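You operate a simulated robot arm through the tools that you are given. There is no shell and no other tool.

Carry out the task below with a simulated two-armed robot. There is one attempt and no reset: what you move stays moved.

Task
Join the two tubes on the tube jig with the white tube saddle.
Fine: end to end; loosen the jig wing nut, push them together with the teal stop and tighten it again; the third tube stays where it lies.

It is judged by the outcome, as a careful person would: the job done as asked, and still so three seconds after it is handed in. It fails if anything else is knocked over, pushed out of place, dropped, spilled or broken.

Robot
Two 7-joint arms with two-finger grippers on one trunk that stands fixed in place. Base frame: the origin is at the foot of the trunk, x ahead of it, y to its left, z up. Readings come in mm, degrees, newtons and seconds.
The left shoulder is at [41, 170, 1223], the right one opposite. With the tool pointing down near the work surface each hand reaches from about 180 to 660 mm from the base axis, measured 20 degrees to its own side. Payload 2.69 kg a hand.
Tool frame (each hand has its own): the origin (TCP) lies between the finger pads and is the grasp point; the fingertips stand 20 mm ahead of it; z points along the fingers, y is the line along which they close. The gripper opens to 100 mm. The gripper's body begins 63 mm behind the TCP.
Orientation is that of the tool frame in the base frame, as [roll, pitch, yaw] about the fixed x, y, z axes, in that order (R = Rz(yaw) Ry(pitch) Rx(roll)). With the fingers straight down and closing along the base's y, the tool's x points along the base's -x, its y along +y and its z along -z.

Tools
- The arms move only by the tool move_arm. It takes "left_targets", "right_targets" or both (then of equal length, played together; a hand with none holds still); each is a list of rows, each an object (a shift or turn left out is 0, a gripper value left out holds the last) with "slide": the shift along the tool's x, y, z in mm, a list of three; "rotation": the turn, a rotation vector about the tool's x, y, z in degrees, a list of three. In form: [{"slide": [dx, dy, dz], "rotation": [ax, ay, az]}, ...]. A call has 1 to 20 rows; each row is the pose to reach, as a shift and turn from the pose commanded when the call began, along the tool's axes at that moment. "left_gripper" and "right_gripper" are, for a hand that has rows, the opening, from 0 (shut) to 1 (fully open), set as the call begins (left out, the last holds). Each row takes 0.2 s and may step no farther than 50 mm and 8.6 degrees from the row before; otherwise, or with a gripper value out of range, the whole call is refused. A pose out of reach is approached as far as the arm can. The call stops where the force on the tool passes 50 N (or 10 N more than at its start, if that is more) or the arm is blocked; 0.2 s more then pass. Each finger travels about 108 mm/s and halts on what it meets, pressing with about 23 N; the grip force reading is that of the motor and also rises with nothing between the fingers. The clock runs only during rows and for 0.2 s after the last one: add rows that repeat a pose to give the fingers time. It gives the time, the measured TCP pose, the force on the tool (base axes), the opening and the grip force at its end, in the units of the frame above (readings bear some noise), with the torque about the TCP (base axes, N m) and any sound that the robot's microphone picked up.
- Cameras (640 x 400 px; columns grow to the right, rows downward): "scene" is now at [159.7, 59.7, 1166]; the picture's right is [0.64, -0.77, -0.01], its down [-0.05, -0.03, -1.00] and it looks along [0.77, 0.64, -0.06] (base axes); focal length 214 px, centre (320, 200). "left" rides on the left gripper at [70, 18, -99] in its tool frame; the picture's right is [-0.26, 0.97, 0.00], its down [-0.75, -0.20, -0.63] and it looks along [-0.61, -0.16, 0.78] (tool axes); focal length 230 px, centre (320, 200). "right" rides on the right gripper at [70, -19, -99] in its tool frame; the picture's right is [0.26, 0.97, 0.00], its down [-0.75, 0.20, -0.63] and it looks along [-0.61, 0.16, 0.78] (tool axes); focal length 230 px, centre (320, 200). There is no depth. A picture from a camera that has moved, and an enlarged one, comes with that camera's place and axes in the base frame and with its lens.
- camera(camera): a new picture of that camera. No time passes.
- slide_trunk(by): slides the trunk up (or, below 0, down) by that many mm; the arms and the scene camera ride with it, the base frame stays. It gives what a move gives, with no picture.
- turn_head(pan, tilt): turns the head with the scene camera to pan (to the left, within 60 degrees either way) and tilt (down, from -29 to 69), counted from straight ahead of the robot. It gives what a move gives.
- zoom(camera, box): a new picture of the part [left, top, right, bottom] of that camera's present view, enlarged. No time passes.
- job_done(): hands the job in; it is judged then, once.

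Places have to be worked out from the pictures, the camera data and where the tool is seen. Open the grippers and draw the arms clear of the work before you hand the job in, unless the task says otherwise.

The tools are called after "Emit:" by a JSON object that holds its "op" and its "data". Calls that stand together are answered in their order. move_arm: Moves the arms, as the interface text tells. Its arguments: {"type":"object","properties":{"left_targets":{"type":"array","items":{"type":"object","properties":{"slide":{"type":"array","items":{"type":"number"}},"rotation":{"type":"array","items":{"type":"number"}}}}},"left_gripper":{"type":"number"},"right_targets":{"type":"array","items":{"type":"object","properties":{"slide":{"type":"array","items":{"type":"number"}},"rotation":{"type":"array","items":{"type":"number"}}}}},"right_gripper":{"type":"number"}},"required":[]} The other tools are called the same way: slide_trunk (by) slides the trunk up or down; turn_head (pan, tilt) turns the head that bears the scene camera; camera (camera) takes a picture; zoom (camera, box) takes an enlarged picture of a part of a camera's view; job_done () hands the job in.

At the start:

```text
time: 0.0
left_eef_pos: [382.1, 454.4, 1229.1]
left_tool_rot: [-179.9, 0.0, 179.9]
left_wrist_force: [-0.2, 0.1, 0.1]
left_torque: [-0.02, 0.03, 0.01]
left_width: 100.0
left_gripper_force: 0.1
right_eef_pos: [429.1, 47.1, 1237.0]
right_tool_rot: [-180.0, 0.0, -179.9]
right_wrist_force: [-0.2, -0.1, 0.2]
right_torque: [-0.01, 0.0, 0.02]
right_width: 99.8
right_gripper_force: 0.1
trunk travel left (down, up): [-450.0, 240.0]
head pan, tilt: [39.6, 2.7]
```

scene: 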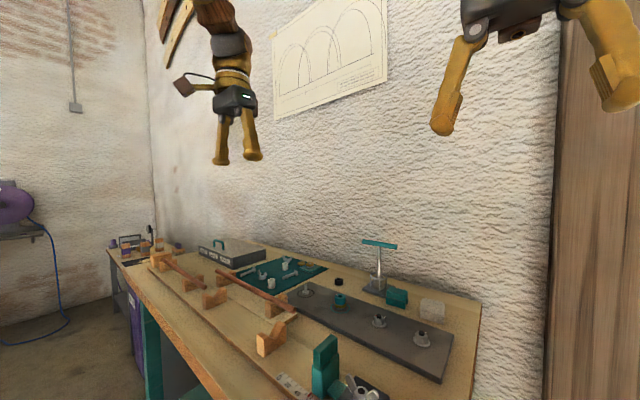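
right: 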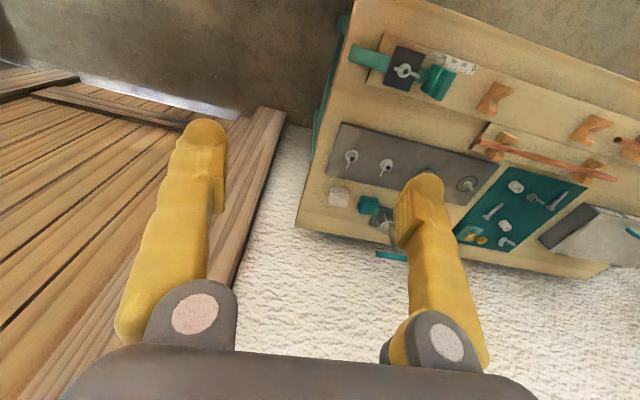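
left: 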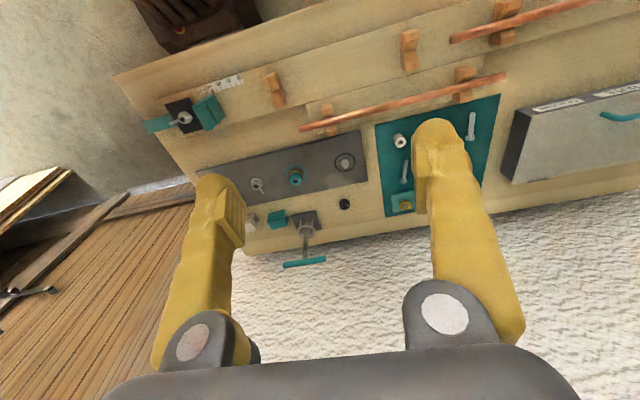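

I start by looking at the bench from the head camera, tilted down more, to find the jig, tubes and saddle.

Emit:
{"op": "turn_head", "data": {"pan": 40, "tilt": 40}}

Emit:
{"op": "camera", "data": {"camera": "scene"}}

Emit:
{"op": "zoom", "data": {"camera": "left", "box": [120, 0, 440, 200]}}

Emit:
{"op": "zoom", "data": {"camera": "right", "box": [320, 0, 640, 200]}}

```text
time: 1.0
left_eef_pos: [363.4, 455.6, 1235.2]
left_tool_rot: [-179.9, 0.9, 180.0]
left_wrist_force: [-0.3, -0.5, 0.2]
left_torque: [0.01, 0.0, 0.02]
left_width: 99.8
left_gripper_force: 0.0
right_eef_pos: [411.3, 47.0, 1242.6]
right_tool_rot: [-179.9, 1.0, -179.8]
right_wrist_force: [0.0, 0.2, -0.7]
right_torque: [0.0, -0.02, -0.02]
right_width: 100.0
right_gripper_force: 0.0
trunk travel left (down, up): [-450.0, 240.0]
head pan, tilt: [40.0, 40.0]
```

```text
taken
camera scene: at [153.9, 56.4, 1106.7], right [0.64, -0.77, -0.01], down [-0.51, -0.41, -0.76], along [0.58, 0.49, -0.65], focal length 214 px, centre (320, 200)
```

scene: 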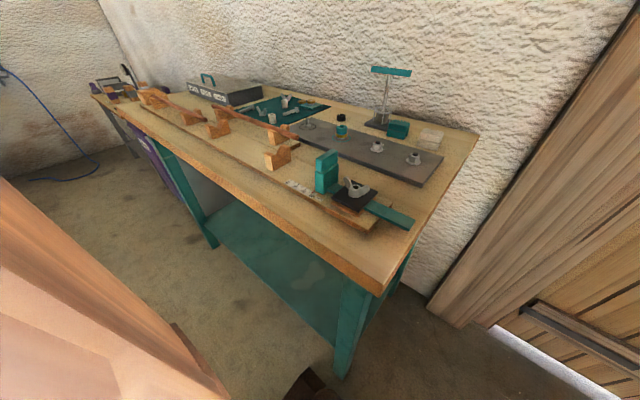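

```text
2.00 times, centred on (280, 100) of left
camera zoom: at [292.3, 473.9, 1333.5], right [0.26, 0.97, 0.0], down [0.74, -0.2, 0.64], along [0.62, -0.16, -0.77], focal length 460 px, centre (400, 400)
```

zoom: 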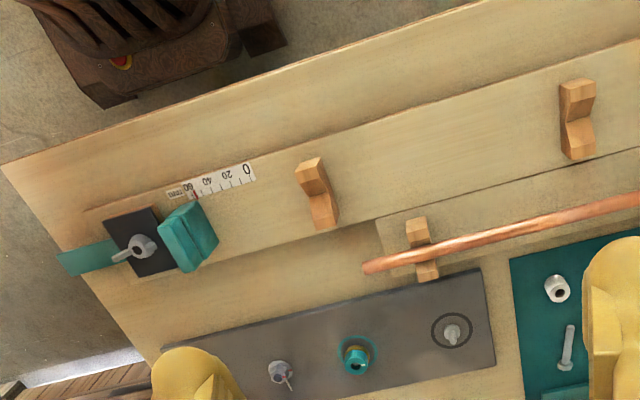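

```text
2.00 times, centred on (480, 100) of right
camera zoom: at [339.4, 28.2, 1341.9], right [-0.26, 0.97, -0.01], down [0.74, 0.2, 0.64], along [0.62, 0.16, -0.77], focal length 460 px, centre (0, 400)
```

zoom: 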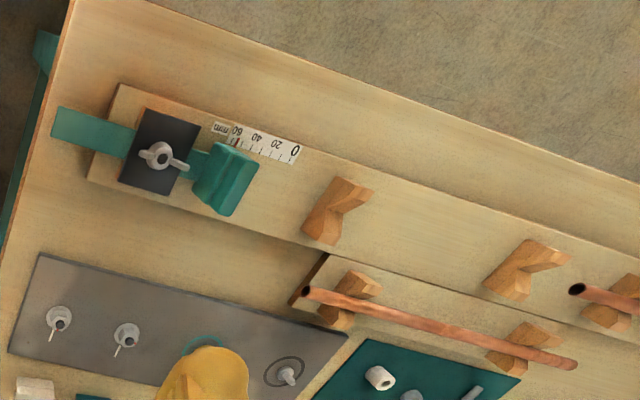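

The jig appears to be the long front board with V-blocks, a teal stop and wing nut at the near end. I look at enlarged parts of the bench.

Emit:
{"op": "zoom", "data": {"camera": "scene", "box": [80, 60, 240, 160]}}

Emit:
{"op": "zoom", "data": {"camera": "scene", "box": [200, 80, 360, 180]}}

Emit:
{"op": "zoom", "data": {"camera": "scene", "box": [300, 60, 480, 240]}}

Emit:
{"op": "zoom", "data": {"camera": "left", "box": [360, 0, 640, 220]}}

```text
4.00 times, centred on (160, 110) of scene
camera zoom: at [153.9, 56.4, 1106.7], right [0.64, -0.77, -0.01], down [-0.51, -0.41, -0.76], along [0.58, 0.49, -0.65], focal length 858 px, centre (960, 560)
```

zoom: 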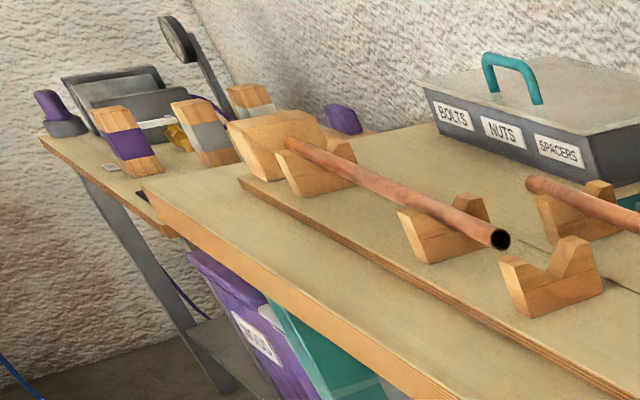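

```text
4.00 times, centred on (280, 130) of scene
camera zoom: at [153.9, 56.4, 1106.7], right [0.64, -0.77, -0.01], down [-0.51, -0.41, -0.76], along [0.58, 0.49, -0.65], focal length 858 px, centre (480, 480)
```

zoom: 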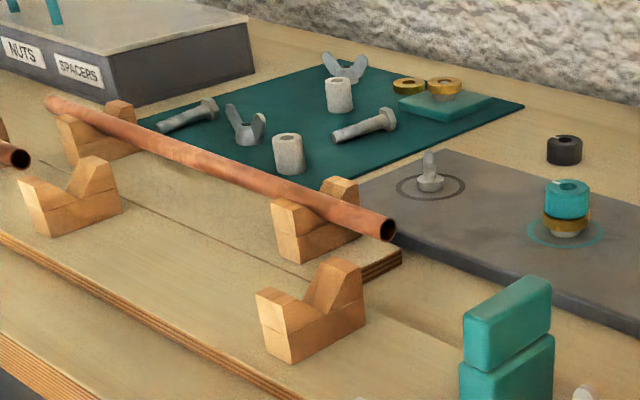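

```text
2.22 times, centred on (390, 150) of scene
camera zoom: at [153.9, 56.4, 1106.7], right [0.64, -0.77, -0.01], down [-0.51, -0.41, -0.76], along [0.58, 0.49, -0.65], focal length 477 px, centre (164, 311)
```

zoom: 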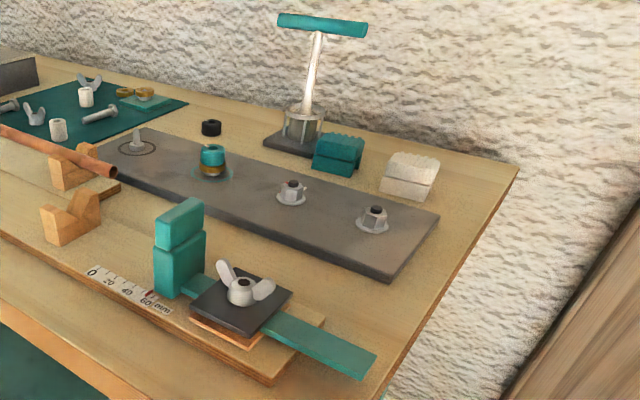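

```text
1.82 times, centred on (500, 110) of left
camera zoom: at [292.3, 473.9, 1333.5], right [0.26, 0.97, 0.0], down [0.74, -0.2, 0.64], along [0.62, -0.16, -0.77], focal length 418 px, centre (-7, 364)
```

zoom: 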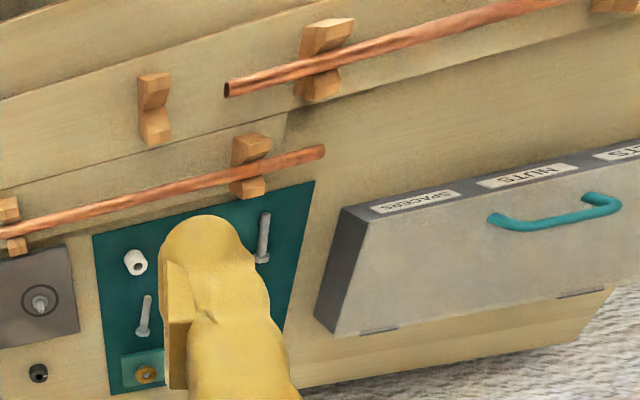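

The white ribbed saddle is at the back right of the bench next to a teal one. I see one tube on the front board and one on the rear board; I look further left for a third tube.

Emit:
{"op": "turn_head", "data": {"pan": 60, "tilt": 30}}

Emit:
{"op": "camera", "data": {"camera": "scene"}}

Emit:
{"op": "zoom", "data": {"camera": "scene", "box": [200, 60, 360, 160]}}

Emit:
{"op": "zoom", "data": {"camera": "scene", "box": [340, 80, 500, 180]}}

```text
time: 1.9
left_eef_pos: [363.3, 455.2, 1235.7]
left_tool_rot: [-180.0, 0.8, -180.0]
left_wrist_force: [0.8, 0.4, 0.8]
left_torque: [0.04, 0.03, 0.03]
left_width: 100.3
left_gripper_force: 0.2
right_eef_pos: [409.1, 46.5, 1244.6]
right_tool_rot: [-179.9, 0.9, -179.9]
right_wrist_force: [0.6, 0.2, 0.5]
right_torque: [0.01, 0.0, 0.02]
right_width: 100.0
right_gripper_force: 0.1
trunk travel left (down, up): [-450.0, 240.0]
head pan, tilt: [60.0, 30.0]
```

```text
taken
camera scene: at [134.1, 80.0, 1122.3], right [0.87, -0.5, -0.01], down [-0.27, -0.43, -0.86], along [0.42, 0.75, -0.51], focal length 214 px, centre (320, 200)
```

scene: 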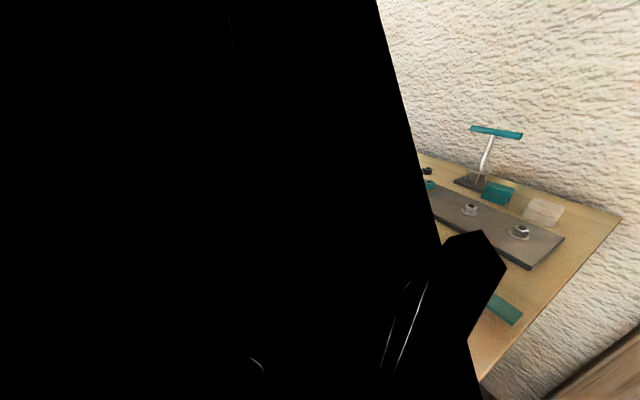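

```text
4.00 times, centred on (280, 110) of scene
camera zoom: at [134.1, 80.0, 1122.3], right [0.87, -0.5, -0.01], down [-0.27, -0.43, -0.86], along [0.42, 0.75, -0.51], focal length 858 px, centre (480, 560)
```

zoom: 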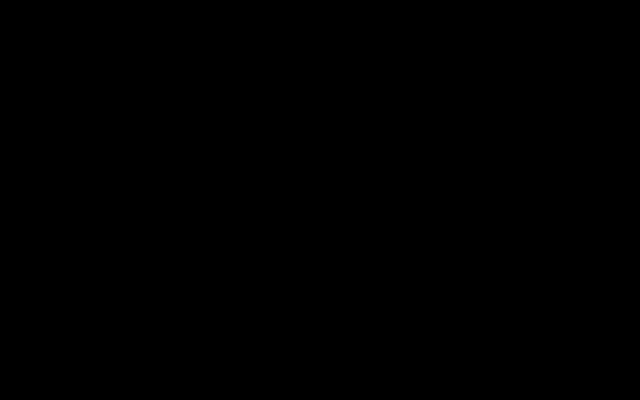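

```text
4.00 times, centred on (420, 130) of scene
camera zoom: at [134.1, 80.0, 1122.3], right [0.87, -0.5, -0.01], down [-0.27, -0.43, -0.86], along [0.42, 0.75, -0.51], focal length 858 px, centre (-80, 480)
```

zoom: 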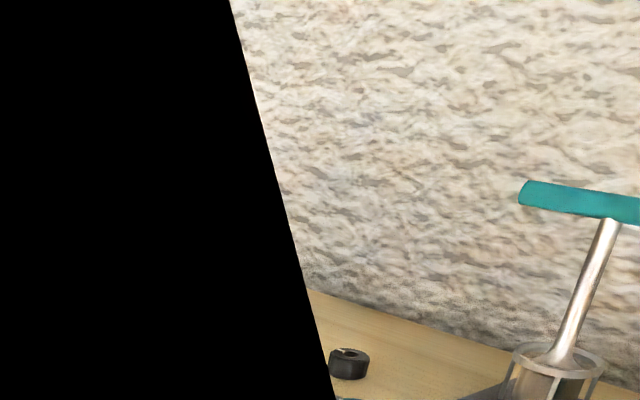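

At pan 60 the left upper arm blocks the view. I try pan 46 with lower and higher tilt to view the rest of the bench and the floor.

Emit:
{"op": "turn_head", "data": {"pan": 46, "tilt": 20}}

Emit:
{"op": "camera", "data": {"camera": "scene"}}

Emit:
{"op": "zoom", "data": {"camera": "scene", "box": [80, 160, 280, 300]}}

Emit:
{"op": "zoom", "data": {"camera": "scene", "box": [240, 160, 440, 300]}}

```text
time: 2.6
left_eef_pos: [363.2, 455.4, 1234.9]
left_tool_rot: [-179.9, 0.9, -180.0]
left_wrist_force: [0.9, 0.2, 0.3]
left_torque: [0.03, 0.0, -0.02]
left_width: 100.0
left_gripper_force: 0.0
right_eef_pos: [410.6, 45.2, 1244.4]
right_tool_rot: [-179.9, 0.9, -179.9]
right_wrist_force: [0.1, -0.2, -0.4]
right_torque: [0.01, 0.03, 0.0]
right_width: 100.0
right_gripper_force: 0.2
trunk travel left (down, up): [-450.0, 240.0]
head pan, tilt: [46.0, 20.0]
```

```text
taken
camera scene: at [153.5, 68.8, 1138.0], right [0.72, -0.69, -0.01], down [-0.25, -0.25, -0.94], along [0.65, 0.68, -0.35], focal length 214 px, centre (320, 200)
```

scene: 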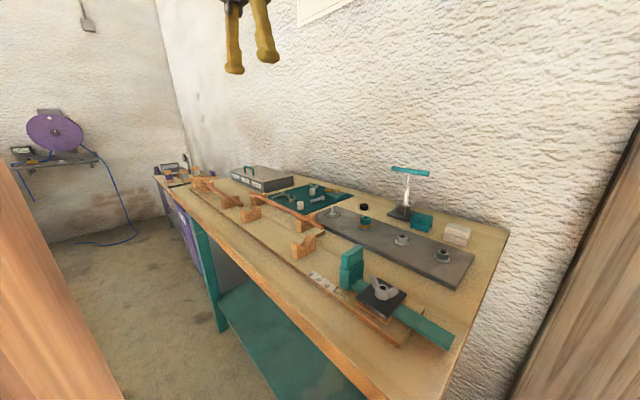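

```text
2.86 times, centred on (180, 230) of scene
camera zoom: at [153.5, 68.8, 1138.0], right [0.72, -0.69, -0.01], down [-0.25, -0.25, -0.94], along [0.65, 0.68, -0.35], focal length 613 px, centre (720, 114)
```

zoom: 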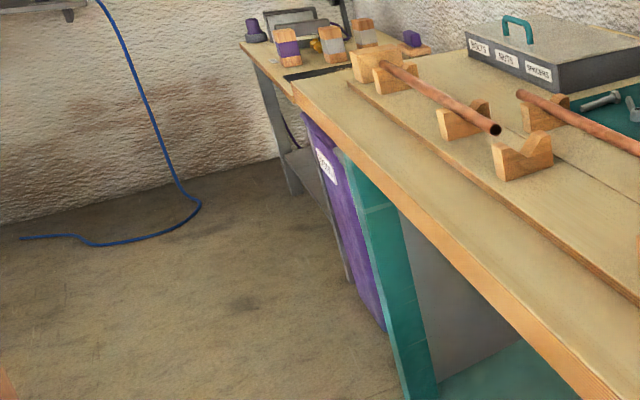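

```text
2.86 times, centred on (340, 230) of scene
camera zoom: at [153.5, 68.8, 1138.0], right [0.72, -0.69, -0.01], down [-0.25, -0.25, -0.94], along [0.65, 0.68, -0.35], focal length 613 px, centre (263, 114)
```

zoom: 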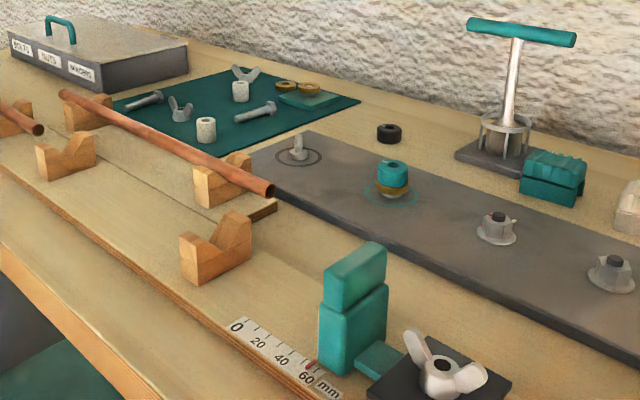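

I can count only two tubes so far (one on the jig, one on the rear rack). I check the right side and the near floor for a third.

Emit:
{"op": "turn_head", "data": {"pan": 0, "tilt": 45}}

Emit:
{"op": "camera", "data": {"camera": "scene"}}

Emit:
{"op": "turn_head", "data": {"pan": -50, "tilt": 30}}

Emit:
{"op": "camera", "data": {"camera": "scene"}}

Emit:
{"op": "turn_head", "data": {"pan": 35, "tilt": 60}}

Emit:
{"op": "camera", "data": {"camera": "scene"}}

```text
time: 3.8
left_eef_pos: [362.0, 455.1, 1235.5]
left_tool_rot: [-179.9, 1.0, 180.0]
left_wrist_force: [-0.3, 0.2, -0.4]
left_torque: [0.0, -0.02, -0.01]
left_width: 100.2
left_gripper_force: 0.1
right_eef_pos: [410.5, 47.4, 1244.0]
right_tool_rot: [-179.9, 0.9, -179.9]
right_wrist_force: [0.4, -1.0, -1.2]
right_torque: [0.0, 0.01, 0.03]
right_width: 99.8
right_gripper_force: 0.1
trunk travel left (down, up): [-450.0, 240.0]
head pan, tilt: [0.0, 45.0]
```

```text
taken
camera scene: at [169.6, 1.8, 1099.2], right [0.0, -1.0, 0.0], down [-0.72, 0.0, -0.7], along [0.7, 0.0, -0.72], focal length 214 px, centre (320, 200)
```

scene: 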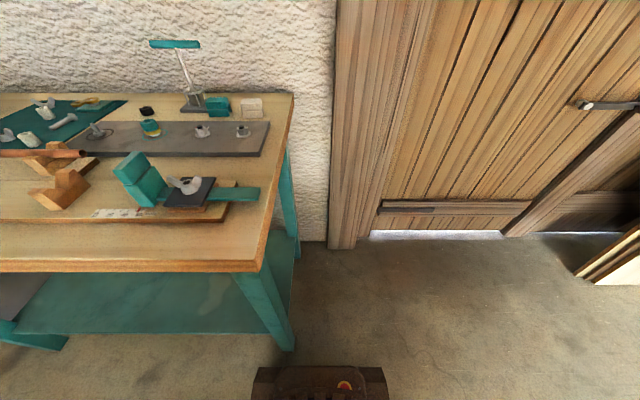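

```text
time: 4.9
left_eef_pos: [363.3, 454.4, 1235.6]
left_tool_rot: [-179.9, 0.9, 180.0]
left_wrist_force: [0.7, 0.7, 0.0]
left_torque: [-0.02, -0.02, -0.01]
left_width: 99.8
left_gripper_force: 0.1
right_eef_pos: [410.3, 46.4, 1244.6]
right_tool_rot: [-179.9, 0.9, -179.9]
right_wrist_force: [0.2, -0.2, 0.7]
right_torque: [-0.04, -0.01, -0.02]
right_width: 99.9
right_gripper_force: 0.1
trunk travel left (down, up): [-450.0, 240.0]
head pan, tilt: [-50.0, 30.0]
```

```text
taken
camera scene: at [146.9, -67.5, 1122.1], right [-0.77, -0.64, 0.01], down [-0.34, 0.38, -0.86], along [0.55, -0.66, -0.51], focal length 214 px, centre (320, 200)
```

scene: 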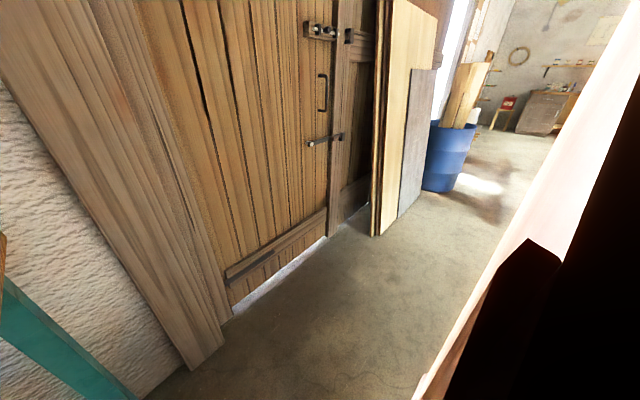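

```text
time: 6.5
left_eef_pos: [363.8, 455.1, 1235.2]
left_tool_rot: [-179.9, 0.8, 180.0]
left_wrist_force: [-0.2, 0.4, -1.2]
left_torque: [0.07, -0.01, -0.03]
left_width: 99.9
left_gripper_force: 0.0
right_eef_pos: [410.0, 47.2, 1244.3]
right_tool_rot: [-179.9, 0.9, -179.9]
right_wrist_force: [-0.1, 0.7, 0.4]
right_torque: [0.01, -0.03, 0.01]
right_width: 99.9
right_gripper_force: 0.1
trunk travel left (down, up): [-450.0, 240.0]
head pan, tilt: [35.0, 60.0]
```

```text
taken
camera scene: at [142.6, 39.9, 1080.1], right [0.57, -0.82, -0.01], down [-0.72, -0.5, -0.49], along [0.39, 0.29, -0.87], focal length 214 px, centre (320, 200)
```

scene: 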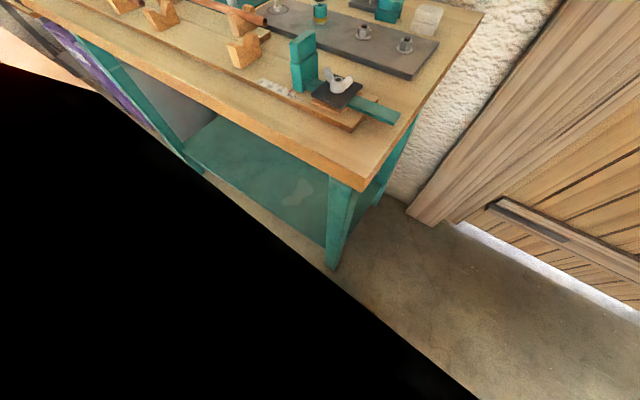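

No third tube on the right side. I move the left hand left and yaw it to look down the left end of the bench.

Emit:
{"op": "move_arm", "data": {"left_targets": [{"slide": [0, 15, 0], "rotation": [0, 0, -8]}, {"slide": [0, 30, 0], "rotation": [0, 0, -16]}, {"slide": [0, 45, 0], "rotation": [0, 0, -24]}, {"slide": [0, 60, 0], "rotation": [0, 0, -32]}, {"slide": [0, 75, 0], "rotation": [0, 0, -40]}, {"slide": [0, 90, 0], "rotation": [0, 0, -48]}, {"slide": [0, 100, 0], "rotation": [0, 0, -56]}]}}

Emit:
{"op": "camera", "data": {"camera": "left"}}

```text
time: 8.1
left_eef_pos: [363.8, 553.9, 1233.9]
left_tool_rot: [-179.2, 0.4, -123.9]
left_wrist_force: [0.0, -0.6, 0.1]
left_torque: [0.01, 0.0, 0.0]
left_width: 99.9
left_gripper_force: 0.0
right_eef_pos: [409.8, 47.3, 1244.1]
right_tool_rot: [-179.8, 0.9, -179.9]
right_wrist_force: [0.0, -0.2, 0.8]
right_torque: [0.0, 0.0, 0.01]
right_width: 99.9
right_gripper_force: 0.1
trunk travel left (down, up): [-450.0, 240.0]
head pan, tilt: [35.0, 60.0]
```

```text
taken
camera left: at [307.7, 507.8, 1333.3], right [-0.66, 0.75, -0.01], down [0.57, 0.51, 0.64], along [0.49, 0.41, -0.77], focal length 230 px, centre (320, 200)
```

left: 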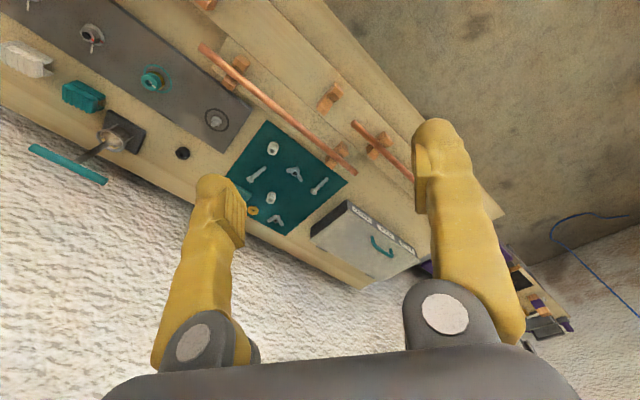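

The tube on the jig goes behind a finger; I enlarge that part and lean the hand for a clearer view.

Emit:
{"op": "zoom", "data": {"camera": "left", "box": [300, 60, 540, 260]}}

Emit:
{"op": "move_arm", "data": {"left_targets": [{"rotation": [0, 0, -8]}, {"slide": [0, -20, 0], "rotation": [0, 0, -16]}, {"slide": [0, -40, 0], "rotation": [0, 0, -24]}, {"slide": [0, -60, 0], "rotation": [0, 0, -32]}]}}

Emit:
{"op": "camera", "data": {"camera": "left"}}

```text
2.00 times, centred on (420, 160) of left
camera zoom: at [307.7, 507.8, 1333.3], right [-0.66, 0.75, -0.01], down [0.57, 0.51, 0.64], along [0.49, 0.41, -0.77], focal length 460 px, centre (120, 280)
```

zoom: 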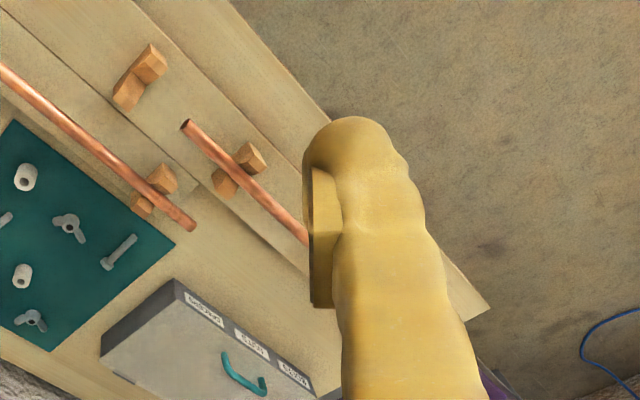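

```text
time: 9.1
left_eef_pos: [415.1, 521.2, 1232.7]
left_tool_rot: [-179.0, -0.1, -91.8]
left_wrist_force: [0.6, 0.2, 0.2]
left_torque: [0.02, 0.0, 0.02]
left_width: 100.2
left_gripper_force: 0.1
right_eef_pos: [409.4, 46.0, 1244.2]
right_tool_rot: [-179.9, 0.8, -179.9]
right_wrist_force: [0.8, -1.2, -0.2]
right_torque: [0.0, -0.02, -0.01]
right_width: 99.9
right_gripper_force: 0.1
trunk travel left (down, up): [-450.0, 240.0]
head pan, tilt: [35.0, 60.0]
```

```text
taken
camera left: at [391.5, 452.2, 1333.6], right [-0.96, 0.29, -0.02], down [0.21, 0.75, 0.63], along [0.19, 0.6, -0.78], focal length 230 px, centre (320, 200)
```

left: 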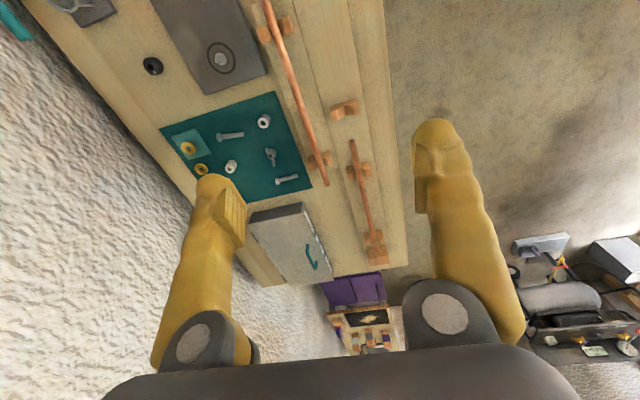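

Emit:
{"op": "zoom", "data": {"camera": "left", "box": [240, 80, 420, 280]}}

Emit:
{"op": "zoom", "data": {"camera": "left", "box": [300, 260, 420, 360]}}

Emit:
{"op": "zoom", "data": {"camera": "left", "box": [160, 0, 400, 200]}}

```text
2.00 times, centred on (330, 180) of left
camera zoom: at [391.5, 452.2, 1333.6], right [-0.96, 0.29, -0.02], down [0.21, 0.75, 0.63], along [0.19, 0.6, -0.78], focal length 460 px, centre (300, 240)
```

zoom: 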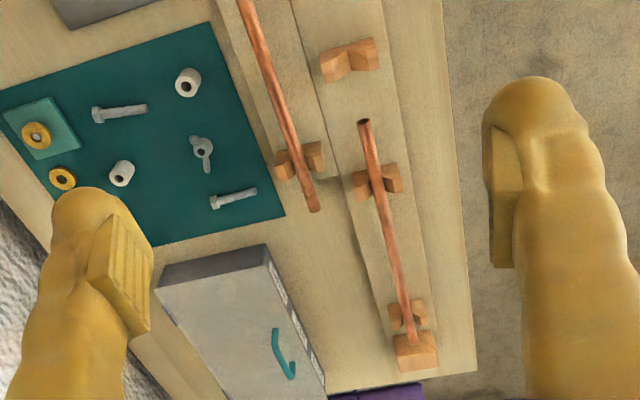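

```text
4.00 times, centred on (360, 310) of left
camera zoom: at [391.5, 452.2, 1333.6], right [-0.96, 0.29, -0.02], down [0.21, 0.75, 0.63], along [0.19, 0.6, -0.78], focal length 920 px, centre (160, -240)
```

zoom: 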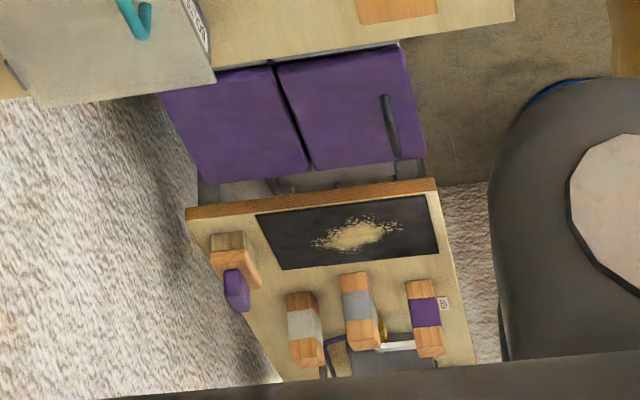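

```text
2.00 times, centred on (280, 100) of left
camera zoom: at [391.5, 452.2, 1333.6], right [-0.96, 0.29, -0.02], down [0.21, 0.75, 0.63], along [0.19, 0.6, -0.78], focal length 460 px, centre (400, 400)
```

zoom: 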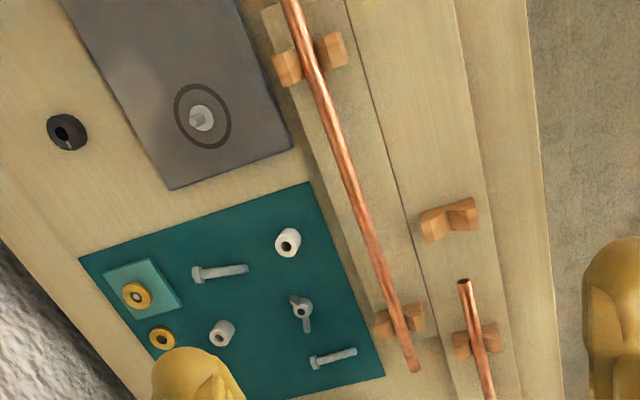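

I enlarge the front tube on the jig to see whether it is one tube or two.

Emit:
{"op": "zoom", "data": {"camera": "left", "box": [335, 130, 395, 280]}}

Emit:
{"op": "zoom", "data": {"camera": "left", "box": [255, 0, 375, 200]}}

```text
2.67 times, centred on (365, 205) of left
camera zoom: at [391.5, 452.2, 1333.6], right [-0.96, 0.29, -0.02], down [0.21, 0.75, 0.63], along [0.19, 0.6, -0.78], focal length 614 px, centre (200, 187)
```

zoom: 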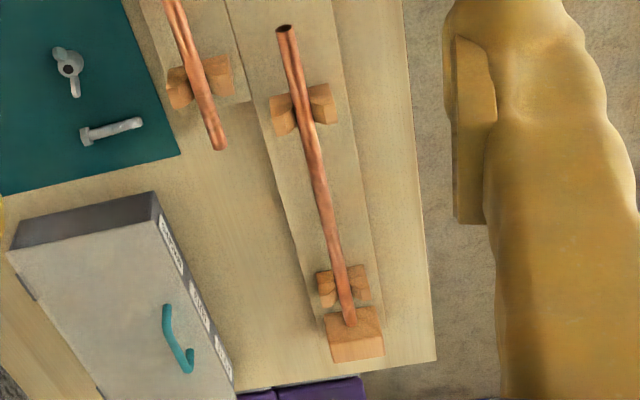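

```text
2.00 times, centred on (315, 100) of left
camera zoom: at [391.5, 452.2, 1333.6], right [-0.96, 0.29, -0.02], down [0.21, 0.75, 0.63], along [0.19, 0.6, -0.78], focal length 460 px, centre (330, 400)
```

zoom: 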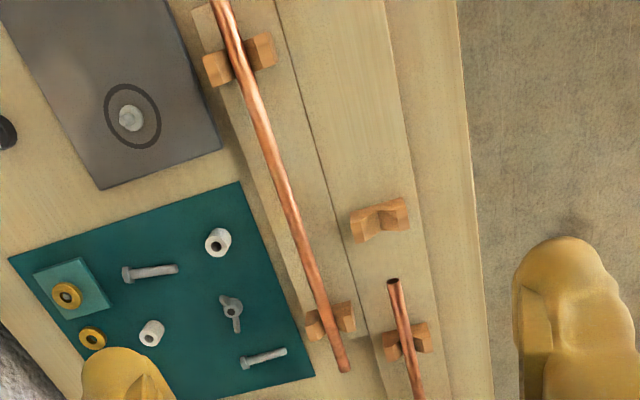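

Only tube A (on the jig, right end ≈ (393, 662)) and tube B (on the rear rack) exist in view, so B must go on the two empty V-blocks. Now I look closely at the white saddle and wing nut with the right hand's camera.

Emit:
{"op": "zoom", "data": {"camera": "right", "box": [310, 110, 430, 270]}}

Emit:
{"op": "zoom", "data": {"camera": "right", "box": [330, 20, 490, 120]}}

Emit:
{"op": "turn_head", "data": {"pan": 10, "tilt": 35}}

Emit:
{"op": "zoom", "data": {"camera": "scene", "box": [180, 90, 380, 215]}}

```text
2.50 times, centred on (370, 190) of right
camera zoom: at [339.8, 27.7, 1341.9], right [-0.26, 0.97, -0.01], down [0.74, 0.2, 0.64], along [0.62, 0.16, -0.77], focal length 575 px, centre (195, 225)
```

zoom: 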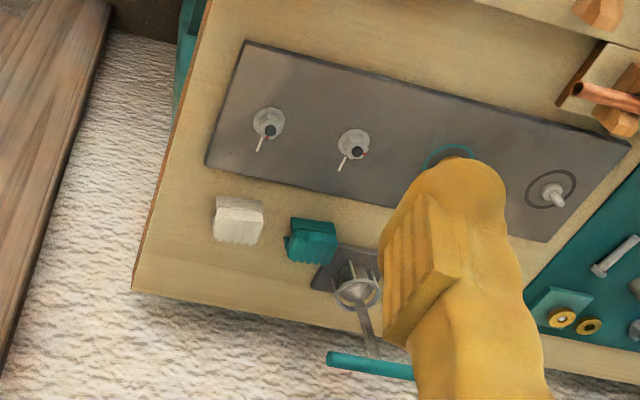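

```text
4.00 times, centred on (410, 70) of right
camera zoom: at [339.8, 27.7, 1341.9], right [-0.26, 0.97, -0.01], down [0.74, 0.2, 0.64], along [0.62, 0.16, -0.77], focal length 920 px, centre (-40, 720)
```

zoom: 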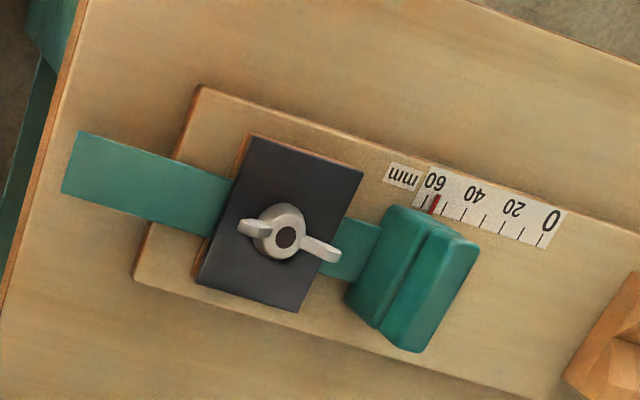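

```text
time: 10.0
left_eef_pos: [414.5, 522.6, 1233.8]
left_tool_rot: [-179.1, -0.1, -92.0]
left_wrist_force: [0.4, -1.5, 0.1]
left_torque: [-0.03, -0.01, -0.02]
left_width: 99.9
left_gripper_force: 0.0
right_eef_pos: [408.6, 46.1, 1243.7]
right_tool_rot: [-179.9, 0.9, -179.9]
right_wrist_force: [0.7, -0.1, 0.0]
right_torque: [0.03, -0.03, 0.04]
right_width: 100.2
right_gripper_force: 0.1
trunk travel left (down, up): [-450.0, 240.0]
head pan, tilt: [10.0, 35.0]
```

```text
3.20 times, centred on (280, 152) of scene
camera zoom: at [175.4, 17.1, 1113.8], right [0.17, -0.98, 0.0], down [-0.58, -0.1, -0.81], along [0.8, 0.14, -0.59], focal length 686 px, centre (448, 352)
```

zoom: 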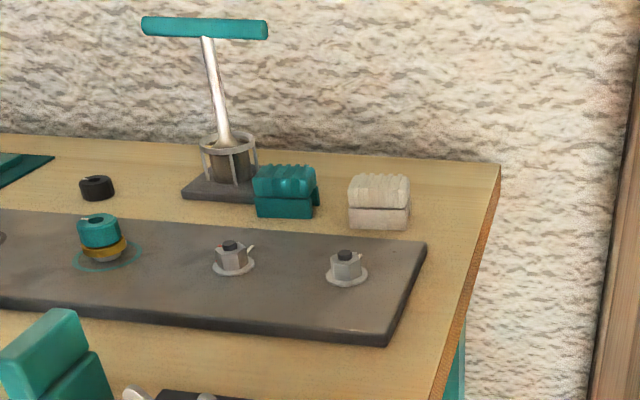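

The white saddle sits near (695, 166) with its ridged top. I move the right hand forward and down for a closer view of it and for a reach test.

Emit:
{"op": "move_arm", "data": {"right_targets": [{"slide": [-25, 5, 25]}, {"slide": [-50, 10, 50]}, {"slide": [-75, 15, 75]}, {"slide": [-100, 20, 100]}, {"slide": [-120, 25, 130]}, {"slide": [-140, 30, 150]}]}}

Emit:
{"op": "camera", "data": {"camera": "right"}}

```text
time: 11.3
left_eef_pos: [389.1, 520.5, 1242.5]
left_tool_rot: [-177.9, -0.1, -91.9]
left_wrist_force: [-1.3, -1.2, -0.6]
left_torque: [0.0, -0.11, 0.02]
left_width: 99.8
left_gripper_force: 0.0
right_eef_pos: [525.5, 76.8, 1119.5]
right_tool_rot: [-180.0, 1.9, 180.0]
right_wrist_force: [-0.4, -0.5, -0.1]
right_torque: [0.05, -0.1, -0.03]
right_width: 100.0
right_gripper_force: 0.1
trunk travel left (down, up): [-450.0, 240.0]
head pan, tilt: [10.0, 35.0]
stopped in row 6 (right hand): the arm was blocked; the commanded pose is now the measured one
```

```text
taken
camera right: at [453.5, 57.8, 1216.9], right [-0.26, 0.97, -0.01], down [0.73, 0.2, 0.66], along [0.64, 0.16, -0.75], focal length 230 px, centre (320, 200)
```

right: 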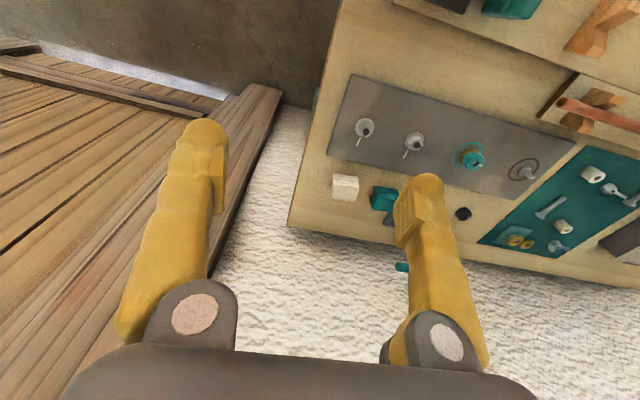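

Emit:
{"op": "zoom", "data": {"camera": "right", "box": [310, 150, 420, 230]}}

Emit:
{"op": "zoom", "data": {"camera": "right", "box": [480, 0, 640, 120]}}

Emit:
{"op": "camera", "data": {"camera": "left"}}

Emit:
{"op": "camera", "data": {"camera": "scene"}}

```text
5.00 times, centred on (365, 190) of right
camera zoom: at [453.5, 57.8, 1216.9], right [-0.26, 0.97, -0.01], down [0.73, 0.2, 0.66], along [0.64, 0.16, -0.75], focal length 1150 px, centre (95, 250)
```

zoom: 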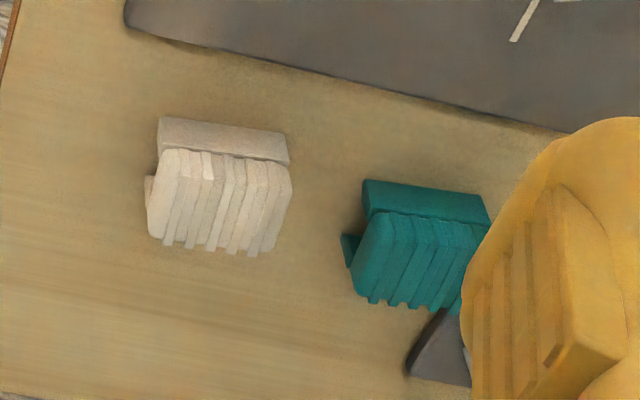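

```text
3.33 times, centred on (560, 60) of right
camera zoom: at [453.5, 57.8, 1216.9], right [-0.26, 0.97, -0.01], down [0.73, 0.2, 0.66], along [0.64, 0.16, -0.75], focal length 767 px, centre (-480, 667)
```

zoom: 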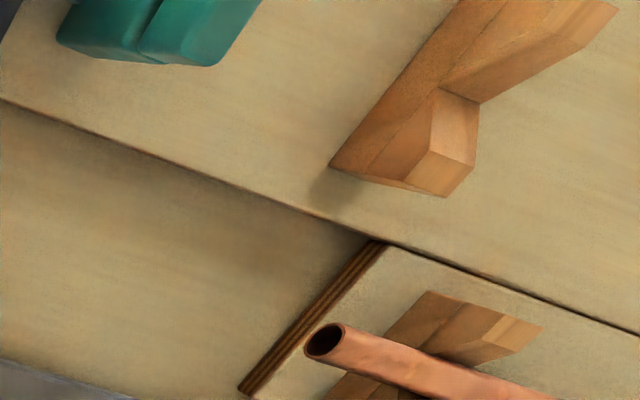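

```text
taken
camera left: at [364.0, 452.1, 1342.3], right [-0.96, 0.29, -0.04], down [0.2, 0.74, 0.64], along [0.21, 0.6, -0.77], focal length 230 px, centre (320, 200)
```

left: 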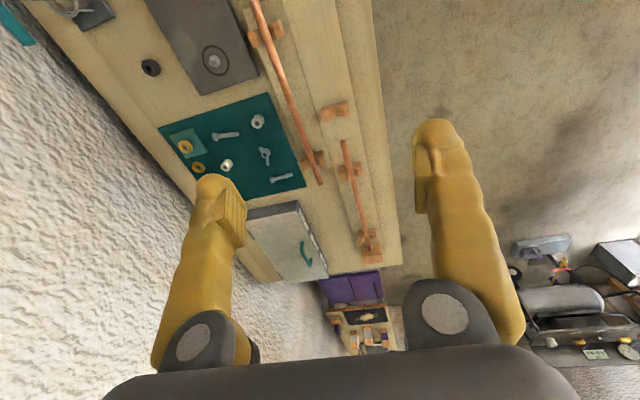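

```text
taken
camera scene: at [172.2, 16.2, 1114.5], right [0.17, -0.98, 0.0], down [-0.58, -0.1, -0.81], along [0.8, 0.14, -0.58], focal length 214 px, centre (320, 200)
```

scene: 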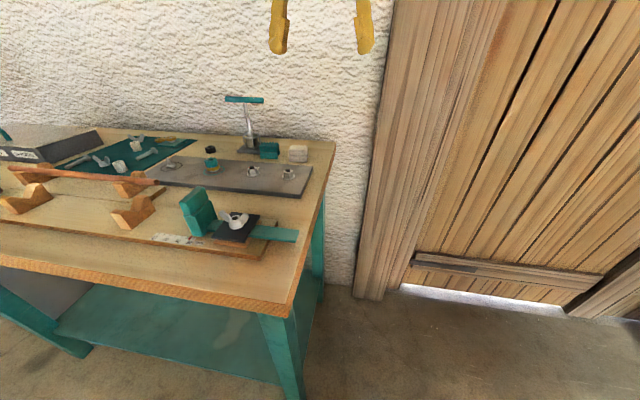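

The saddle is an arch with ribs and side flanges, its channel running along y; tube B spans about y 400–753 at x≈470. I retract the right hand and bring the left hand (closing along x, tilted toward +y for reach) above tube B for a closer look.

Emit:
{"op": "move_arm", "data": {"right_targets": [{"slide": [40, -20, -40]}, {"slide": [80, -40, -70]}, {"slide": [115, -80, -100]}, {"slide": [140, -120, -110]}, {"slide": [165, -150, -110]}]}}

Emit:
{"op": "move_arm", "data": {"left_targets": [{"slide": [-5, -15, 30], "rotation": [0, -4, 0]}, {"slide": [-10, -30, 70], "rotation": [0, -8, 0]}, {"slide": [-15, -45, 105], "rotation": [0, -12, 0]}, {"slide": [-20, -55, 135], "rotation": [0, -16, 0]}, {"slide": [-25, -65, 165], "rotation": [0, -20, 0]}, {"slide": [-30, -75, 190], "rotation": [0, -20, 0]}]}}

Emit:
{"op": "camera", "data": {"camera": "left"}}

```text
refused: row 1 steps farther than a row can; nothing moved
```

```text
time: 11.7
left_eef_pos: [378.0, 522.8, 1238.0]
left_tool_rot: [-177.1, 1.5, -91.8]
left_wrist_force: [-0.5, -1.1, 0.0]
left_torque: [-0.02, -0.06, -0.01]
left_width: 100.0
left_gripper_force: 0.0
right_eef_pos: [512.3, 77.1, 1128.9]
right_tool_rot: [180.0, 2.7, -179.9]
right_wrist_force: [0.1, 0.8, -0.3]
right_torque: [0.03, -0.06, 0.01]
right_width: 99.9
right_gripper_force: 0.1
trunk travel left (down, up): [-450.0, 240.0]
head pan, tilt: [10.0, 35.0]
stopped in row 1 (right hand): the arm was blocked; the commanded pose is now the measured one
```

```text
taken
camera left: at [351.7, 451.2, 1333.1], right [-0.96, 0.29, -0.04], down [0.19, 0.73, 0.66], along [0.22, 0.62, -0.75], focal length 230 px, centre (320, 200)
```

left: 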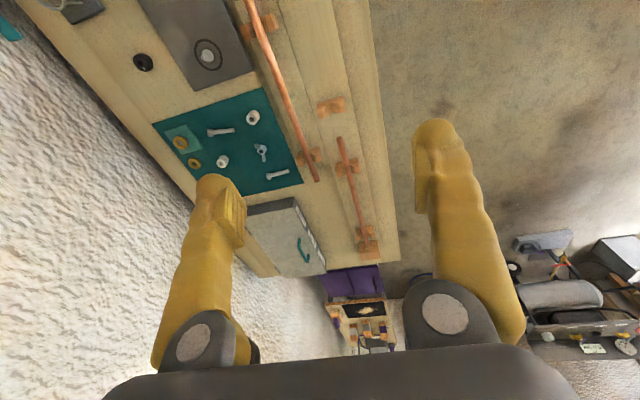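

Both hands shifted back and tilted slightly as the right arm reached out, so the body seems to give. I issue a small null move to see whether this is still changing.

Emit:
{"op": "move_arm", "data": {"right_targets": [{"slide": [20, -10, -20]}, {"slide": [40, -20, -40]}]}}

Emit:
{"op": "camera", "data": {"camera": "scene"}}

```text
time: 12.3
left_eef_pos: [379.5, 523.0, 1236.3]
left_tool_rot: [-177.0, 1.5, -91.9]
left_wrist_force: [-0.2, -0.7, -1.2]
left_torque: [0.01, -0.01, -0.01]
left_width: 100.0
left_gripper_force: 0.1
right_eef_pos: [469.1, 56.5, 1164.5]
right_tool_rot: [-179.9, 2.8, -180.0]
right_wrist_force: [-0.2, 0.6, -0.2]
right_torque: [-0.03, -0.01, 0.0]
right_width: 100.0
right_gripper_force: 0.1
trunk travel left (down, up): [-450.0, 240.0]
head pan, tilt: [10.0, 35.0]
```

```text
taken
camera scene: at [174.2, 16.8, 1114.1], right [0.17, -0.98, 0.0], down [-0.58, -0.1, -0.81], along [0.8, 0.14, -0.59], focal length 214 px, centre (320, 200)
```

scene: 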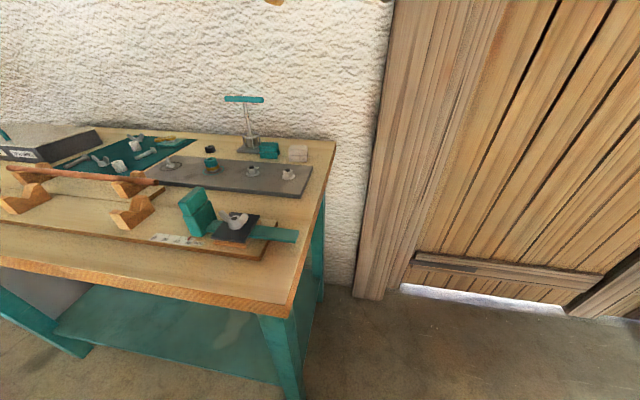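

The sag came from the abrupt motion; now I retract the right hand gently and then bring the left over tube B with a tilt toward +y.

Emit:
{"op": "move_arm", "data": {"right_targets": [{"slide": [15, -15, -15]}, {"slide": [30, -30, -25]}, {"slide": [45, -50, -35]}, {"slide": [60, -70, -45], "rotation": [0, 2, 0]}, {"slide": [75, -90, -50], "rotation": [0, 2.7, 0]}, {"slide": [85, -105, -50], "rotation": [0, 2.7, 0]}]}}

Emit:
{"op": "move_arm", "data": {"left_targets": [{"slide": [-5, -10, 20], "rotation": [-1, -3, 0]}, {"slide": [-10, -20, 45], "rotation": [-2, -6, 0]}, {"slide": [-15, -30, 70], "rotation": [-3, -9, 0]}, {"slide": [-20, -40, 95], "rotation": [-3, -12, 0]}, {"slide": [-25, -55, 120], "rotation": [-3, -15, 0]}, {"slide": [-30, -70, 145], "rotation": [-3, -18, 0]}, {"slide": [-30, -80, 165], "rotation": [-3, -20, 0]}, {"slide": [-30, -85, 185], "rotation": [-3, -20, 0]}, {"slide": [-30, -90, 200], "rotation": [-3, -20, 0]}]}}

Emit:
{"op": "camera", "data": {"camera": "left"}}

```text
time: 13.7
left_eef_pos: [379.8, 522.7, 1236.1]
left_tool_rot: [-177.2, 1.5, -91.9]
left_wrist_force: [-0.3, 0.1, -0.3]
left_torque: [0.0, -0.01, -0.01]
left_width: 100.2
left_gripper_force: 0.1
right_eef_pos: [382.2, -50.0, 1210.2]
right_tool_rot: [-179.9, 0.0, 180.0]
right_wrist_force: [0.1, -0.4, -0.4]
right_torque: [0.04, 0.03, -0.01]
right_width: 100.1
right_gripper_force: 0.0
trunk travel left (down, up): [-450.0, 240.0]
head pan, tilt: [10.0, 35.0]
```

```text
time: 15.7
left_eef_pos: [482.6, 554.4, 1040.3]
left_tool_rot: [180.0, 21.5, -91.4]
left_wrist_force: [-0.2, 0.2, 0.9]
left_torque: [0.01, 0.04, 0.0]
left_width: 100.0
left_gripper_force: 0.0
right_eef_pos: [383.7, -48.2, 1209.8]
right_tool_rot: [-179.9, 0.0, 180.0]
right_wrist_force: [0.5, 0.2, -0.3]
right_torque: [0.0, -0.03, -0.01]
right_width: 100.0
right_gripper_force: 0.1
trunk travel left (down, up): [-450.0, 240.0]
head pan, tilt: [10.0, 35.0]
```

```text
taken
camera left: at [461.8, 453.8, 1107.2], right [-0.96, 0.26, 0.1], down [0.21, 0.46, 0.86], along [0.18, 0.85, -0.5], focal length 230 px, centre (320, 200)
```

left: 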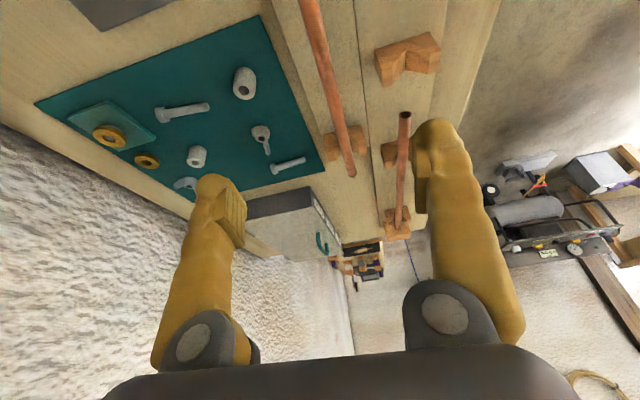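

Tube B's axis is about x=470, z≈900, y 390–758. I go to a pre-grasp about 50 mm short of its middle with the gripper half open and look again.

Emit:
{"op": "move_arm", "data": {"left_targets": [{"slide": [8, 3, 22]}, {"slide": [16, 6, 44]}, {"slide": [25, 9, 66]}, {"slide": [33.2, 12.6, 88.3]}, {"slide": [33.2, 12.6, 88.3]}], "left_gripper": 0.5}}

Emit:
{"op": "camera", "data": {"camera": "left"}}

Emit:
{"op": "turn_head", "data": {"pan": 42, "tilt": 25}}

Emit:
{"op": "zoom", "data": {"camera": "scene", "box": [140, 100, 340, 240]}}

```text
time: 16.9
left_eef_pos: [469.3, 556.9, 946.4]
left_tool_rot: [180.0, 21.5, -91.4]
left_wrist_force: [1.1, 0.3, 0.8]
left_torque: [0.01, -0.02, -0.01]
left_width: 50.2
left_gripper_force: 0.1
right_eef_pos: [382.3, -48.5, 1208.3]
right_tool_rot: [-179.9, 0.0, 180.0]
right_wrist_force: [-0.3, 0.3, 0.6]
right_torque: [0.01, 0.02, -0.04]
right_width: 100.1
right_gripper_force: 0.0
trunk travel left (down, up): [-450.0, 240.0]
head pan, tilt: [10.0, 35.0]
```

```text
taken
camera left: at [448.4, 456.6, 1013.9], right [-0.96, 0.26, 0.1], down [0.21, 0.46, 0.86], along [0.18, 0.85, -0.5], focal length 230 px, centre (320, 200)
```

left: 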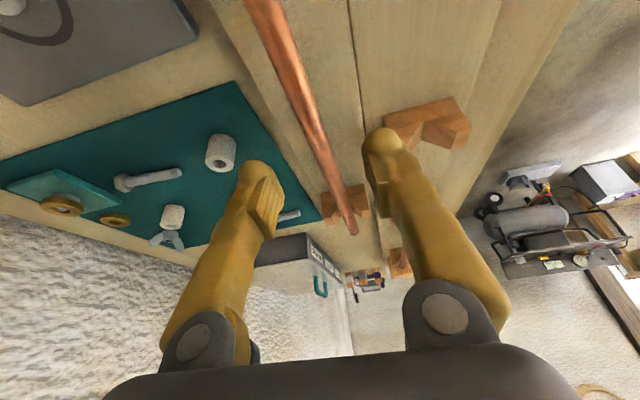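

```text
time: 17.9
left_eef_pos: [469.5, 557.9, 946.2]
left_tool_rot: [179.8, 21.4, -91.5]
left_wrist_force: [0.1, 0.5, 0.0]
left_torque: [0.02, -0.02, 0.0]
left_width: 49.8
left_gripper_force: 0.1
right_eef_pos: [383.0, -47.2, 1209.6]
right_tool_rot: [-179.9, 0.1, -180.0]
right_wrist_force: [-0.2, -0.2, -0.6]
right_torque: [-0.01, 0.02, -0.02]
right_width: 100.0
right_gripper_force: 0.1
trunk travel left (down, up): [-450.0, 240.0]
head pan, tilt: [42.0, 25.0]
```

```text
2.86 times, centred on (240, 170) of scene
camera zoom: at [157.5, 63.3, 1129.9], right [0.67, -0.74, -0.01], down [-0.33, -0.28, -0.9], along [0.67, 0.61, -0.43], focal length 613 px, centre (549, 286)
```

zoom: 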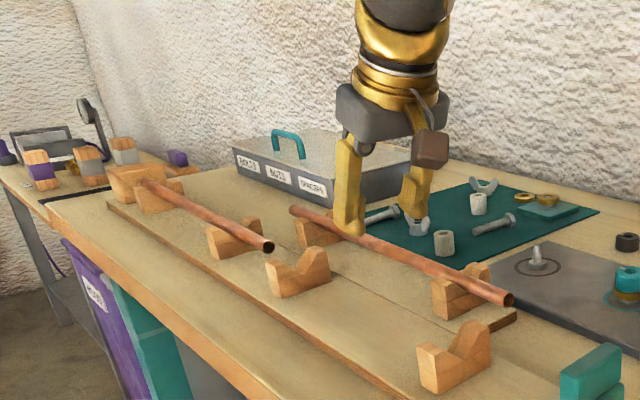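

B spans y≈396–761 (middle ≈577), and the fingers straddle it. I descend 50 mm along the tool axis to grip at the tube's middle.

Emit:
{"op": "move_arm", "data": {"left_targets": [{"slide": [0, 0, 12]}, {"slide": [0, 0, 25]}, {"slide": [0, 0, 38]}, {"slide": [0, 0, 50]}, {"slide": [0, 0, 50]}]}}

Emit:
{"op": "camera", "data": {"camera": "left"}}

Emit:
{"op": "zoom", "data": {"camera": "scene", "box": [180, 120, 320, 220]}}

```text
time: 19.1
left_eef_pos: [469.4, 575.1, 901.2]
left_tool_rot: [179.9, 21.5, -91.6]
left_wrist_force: [0.3, 0.8, 0.2]
left_torque: [-0.04, -0.02, 0.0]
left_width: 49.9
left_gripper_force: 0.0
right_eef_pos: [381.9, -48.3, 1208.4]
right_tool_rot: [-179.9, 0.0, -180.0]
right_wrist_force: [-1.1, 0.3, -0.4]
right_torque: [0.01, 0.01, 0.04]
right_width: 100.0
right_gripper_force: 0.1
trunk travel left (down, up): [-450.0, 240.0]
head pan, tilt: [42.0, 25.0]
```

```text
taken
camera left: at [448.9, 474.2, 967.0], right [-0.96, 0.26, 0.1], down [0.21, 0.46, 0.86], along [0.18, 0.85, -0.5], focal length 230 px, centre (320, 200)
```

left: 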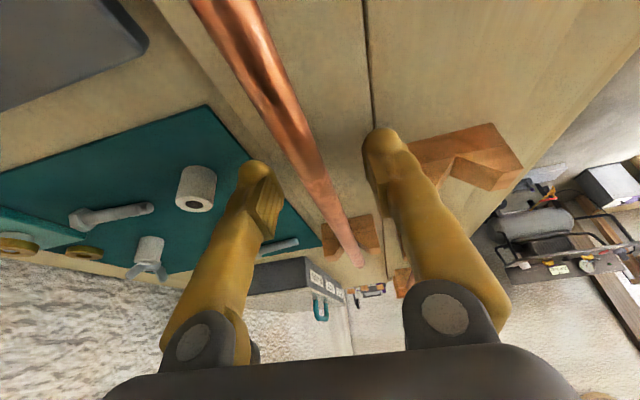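

```text
4.00 times, centred on (250, 170) of scene
camera zoom: at [157.3, 63.2, 1130.0], right [0.67, -0.74, -0.01], down [-0.33, -0.28, -0.9], along [0.67, 0.61, -0.43], focal length 858 px, centre (600, 320)
```

zoom: 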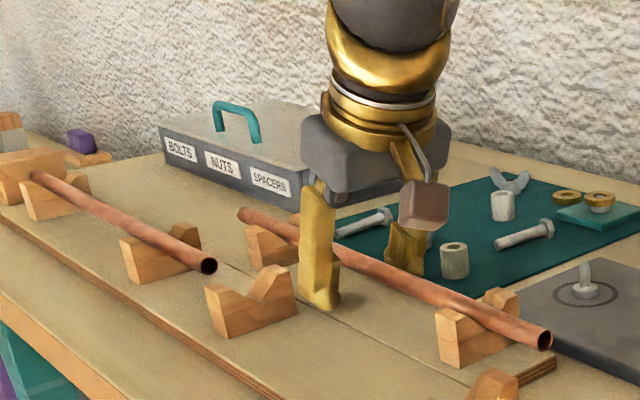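

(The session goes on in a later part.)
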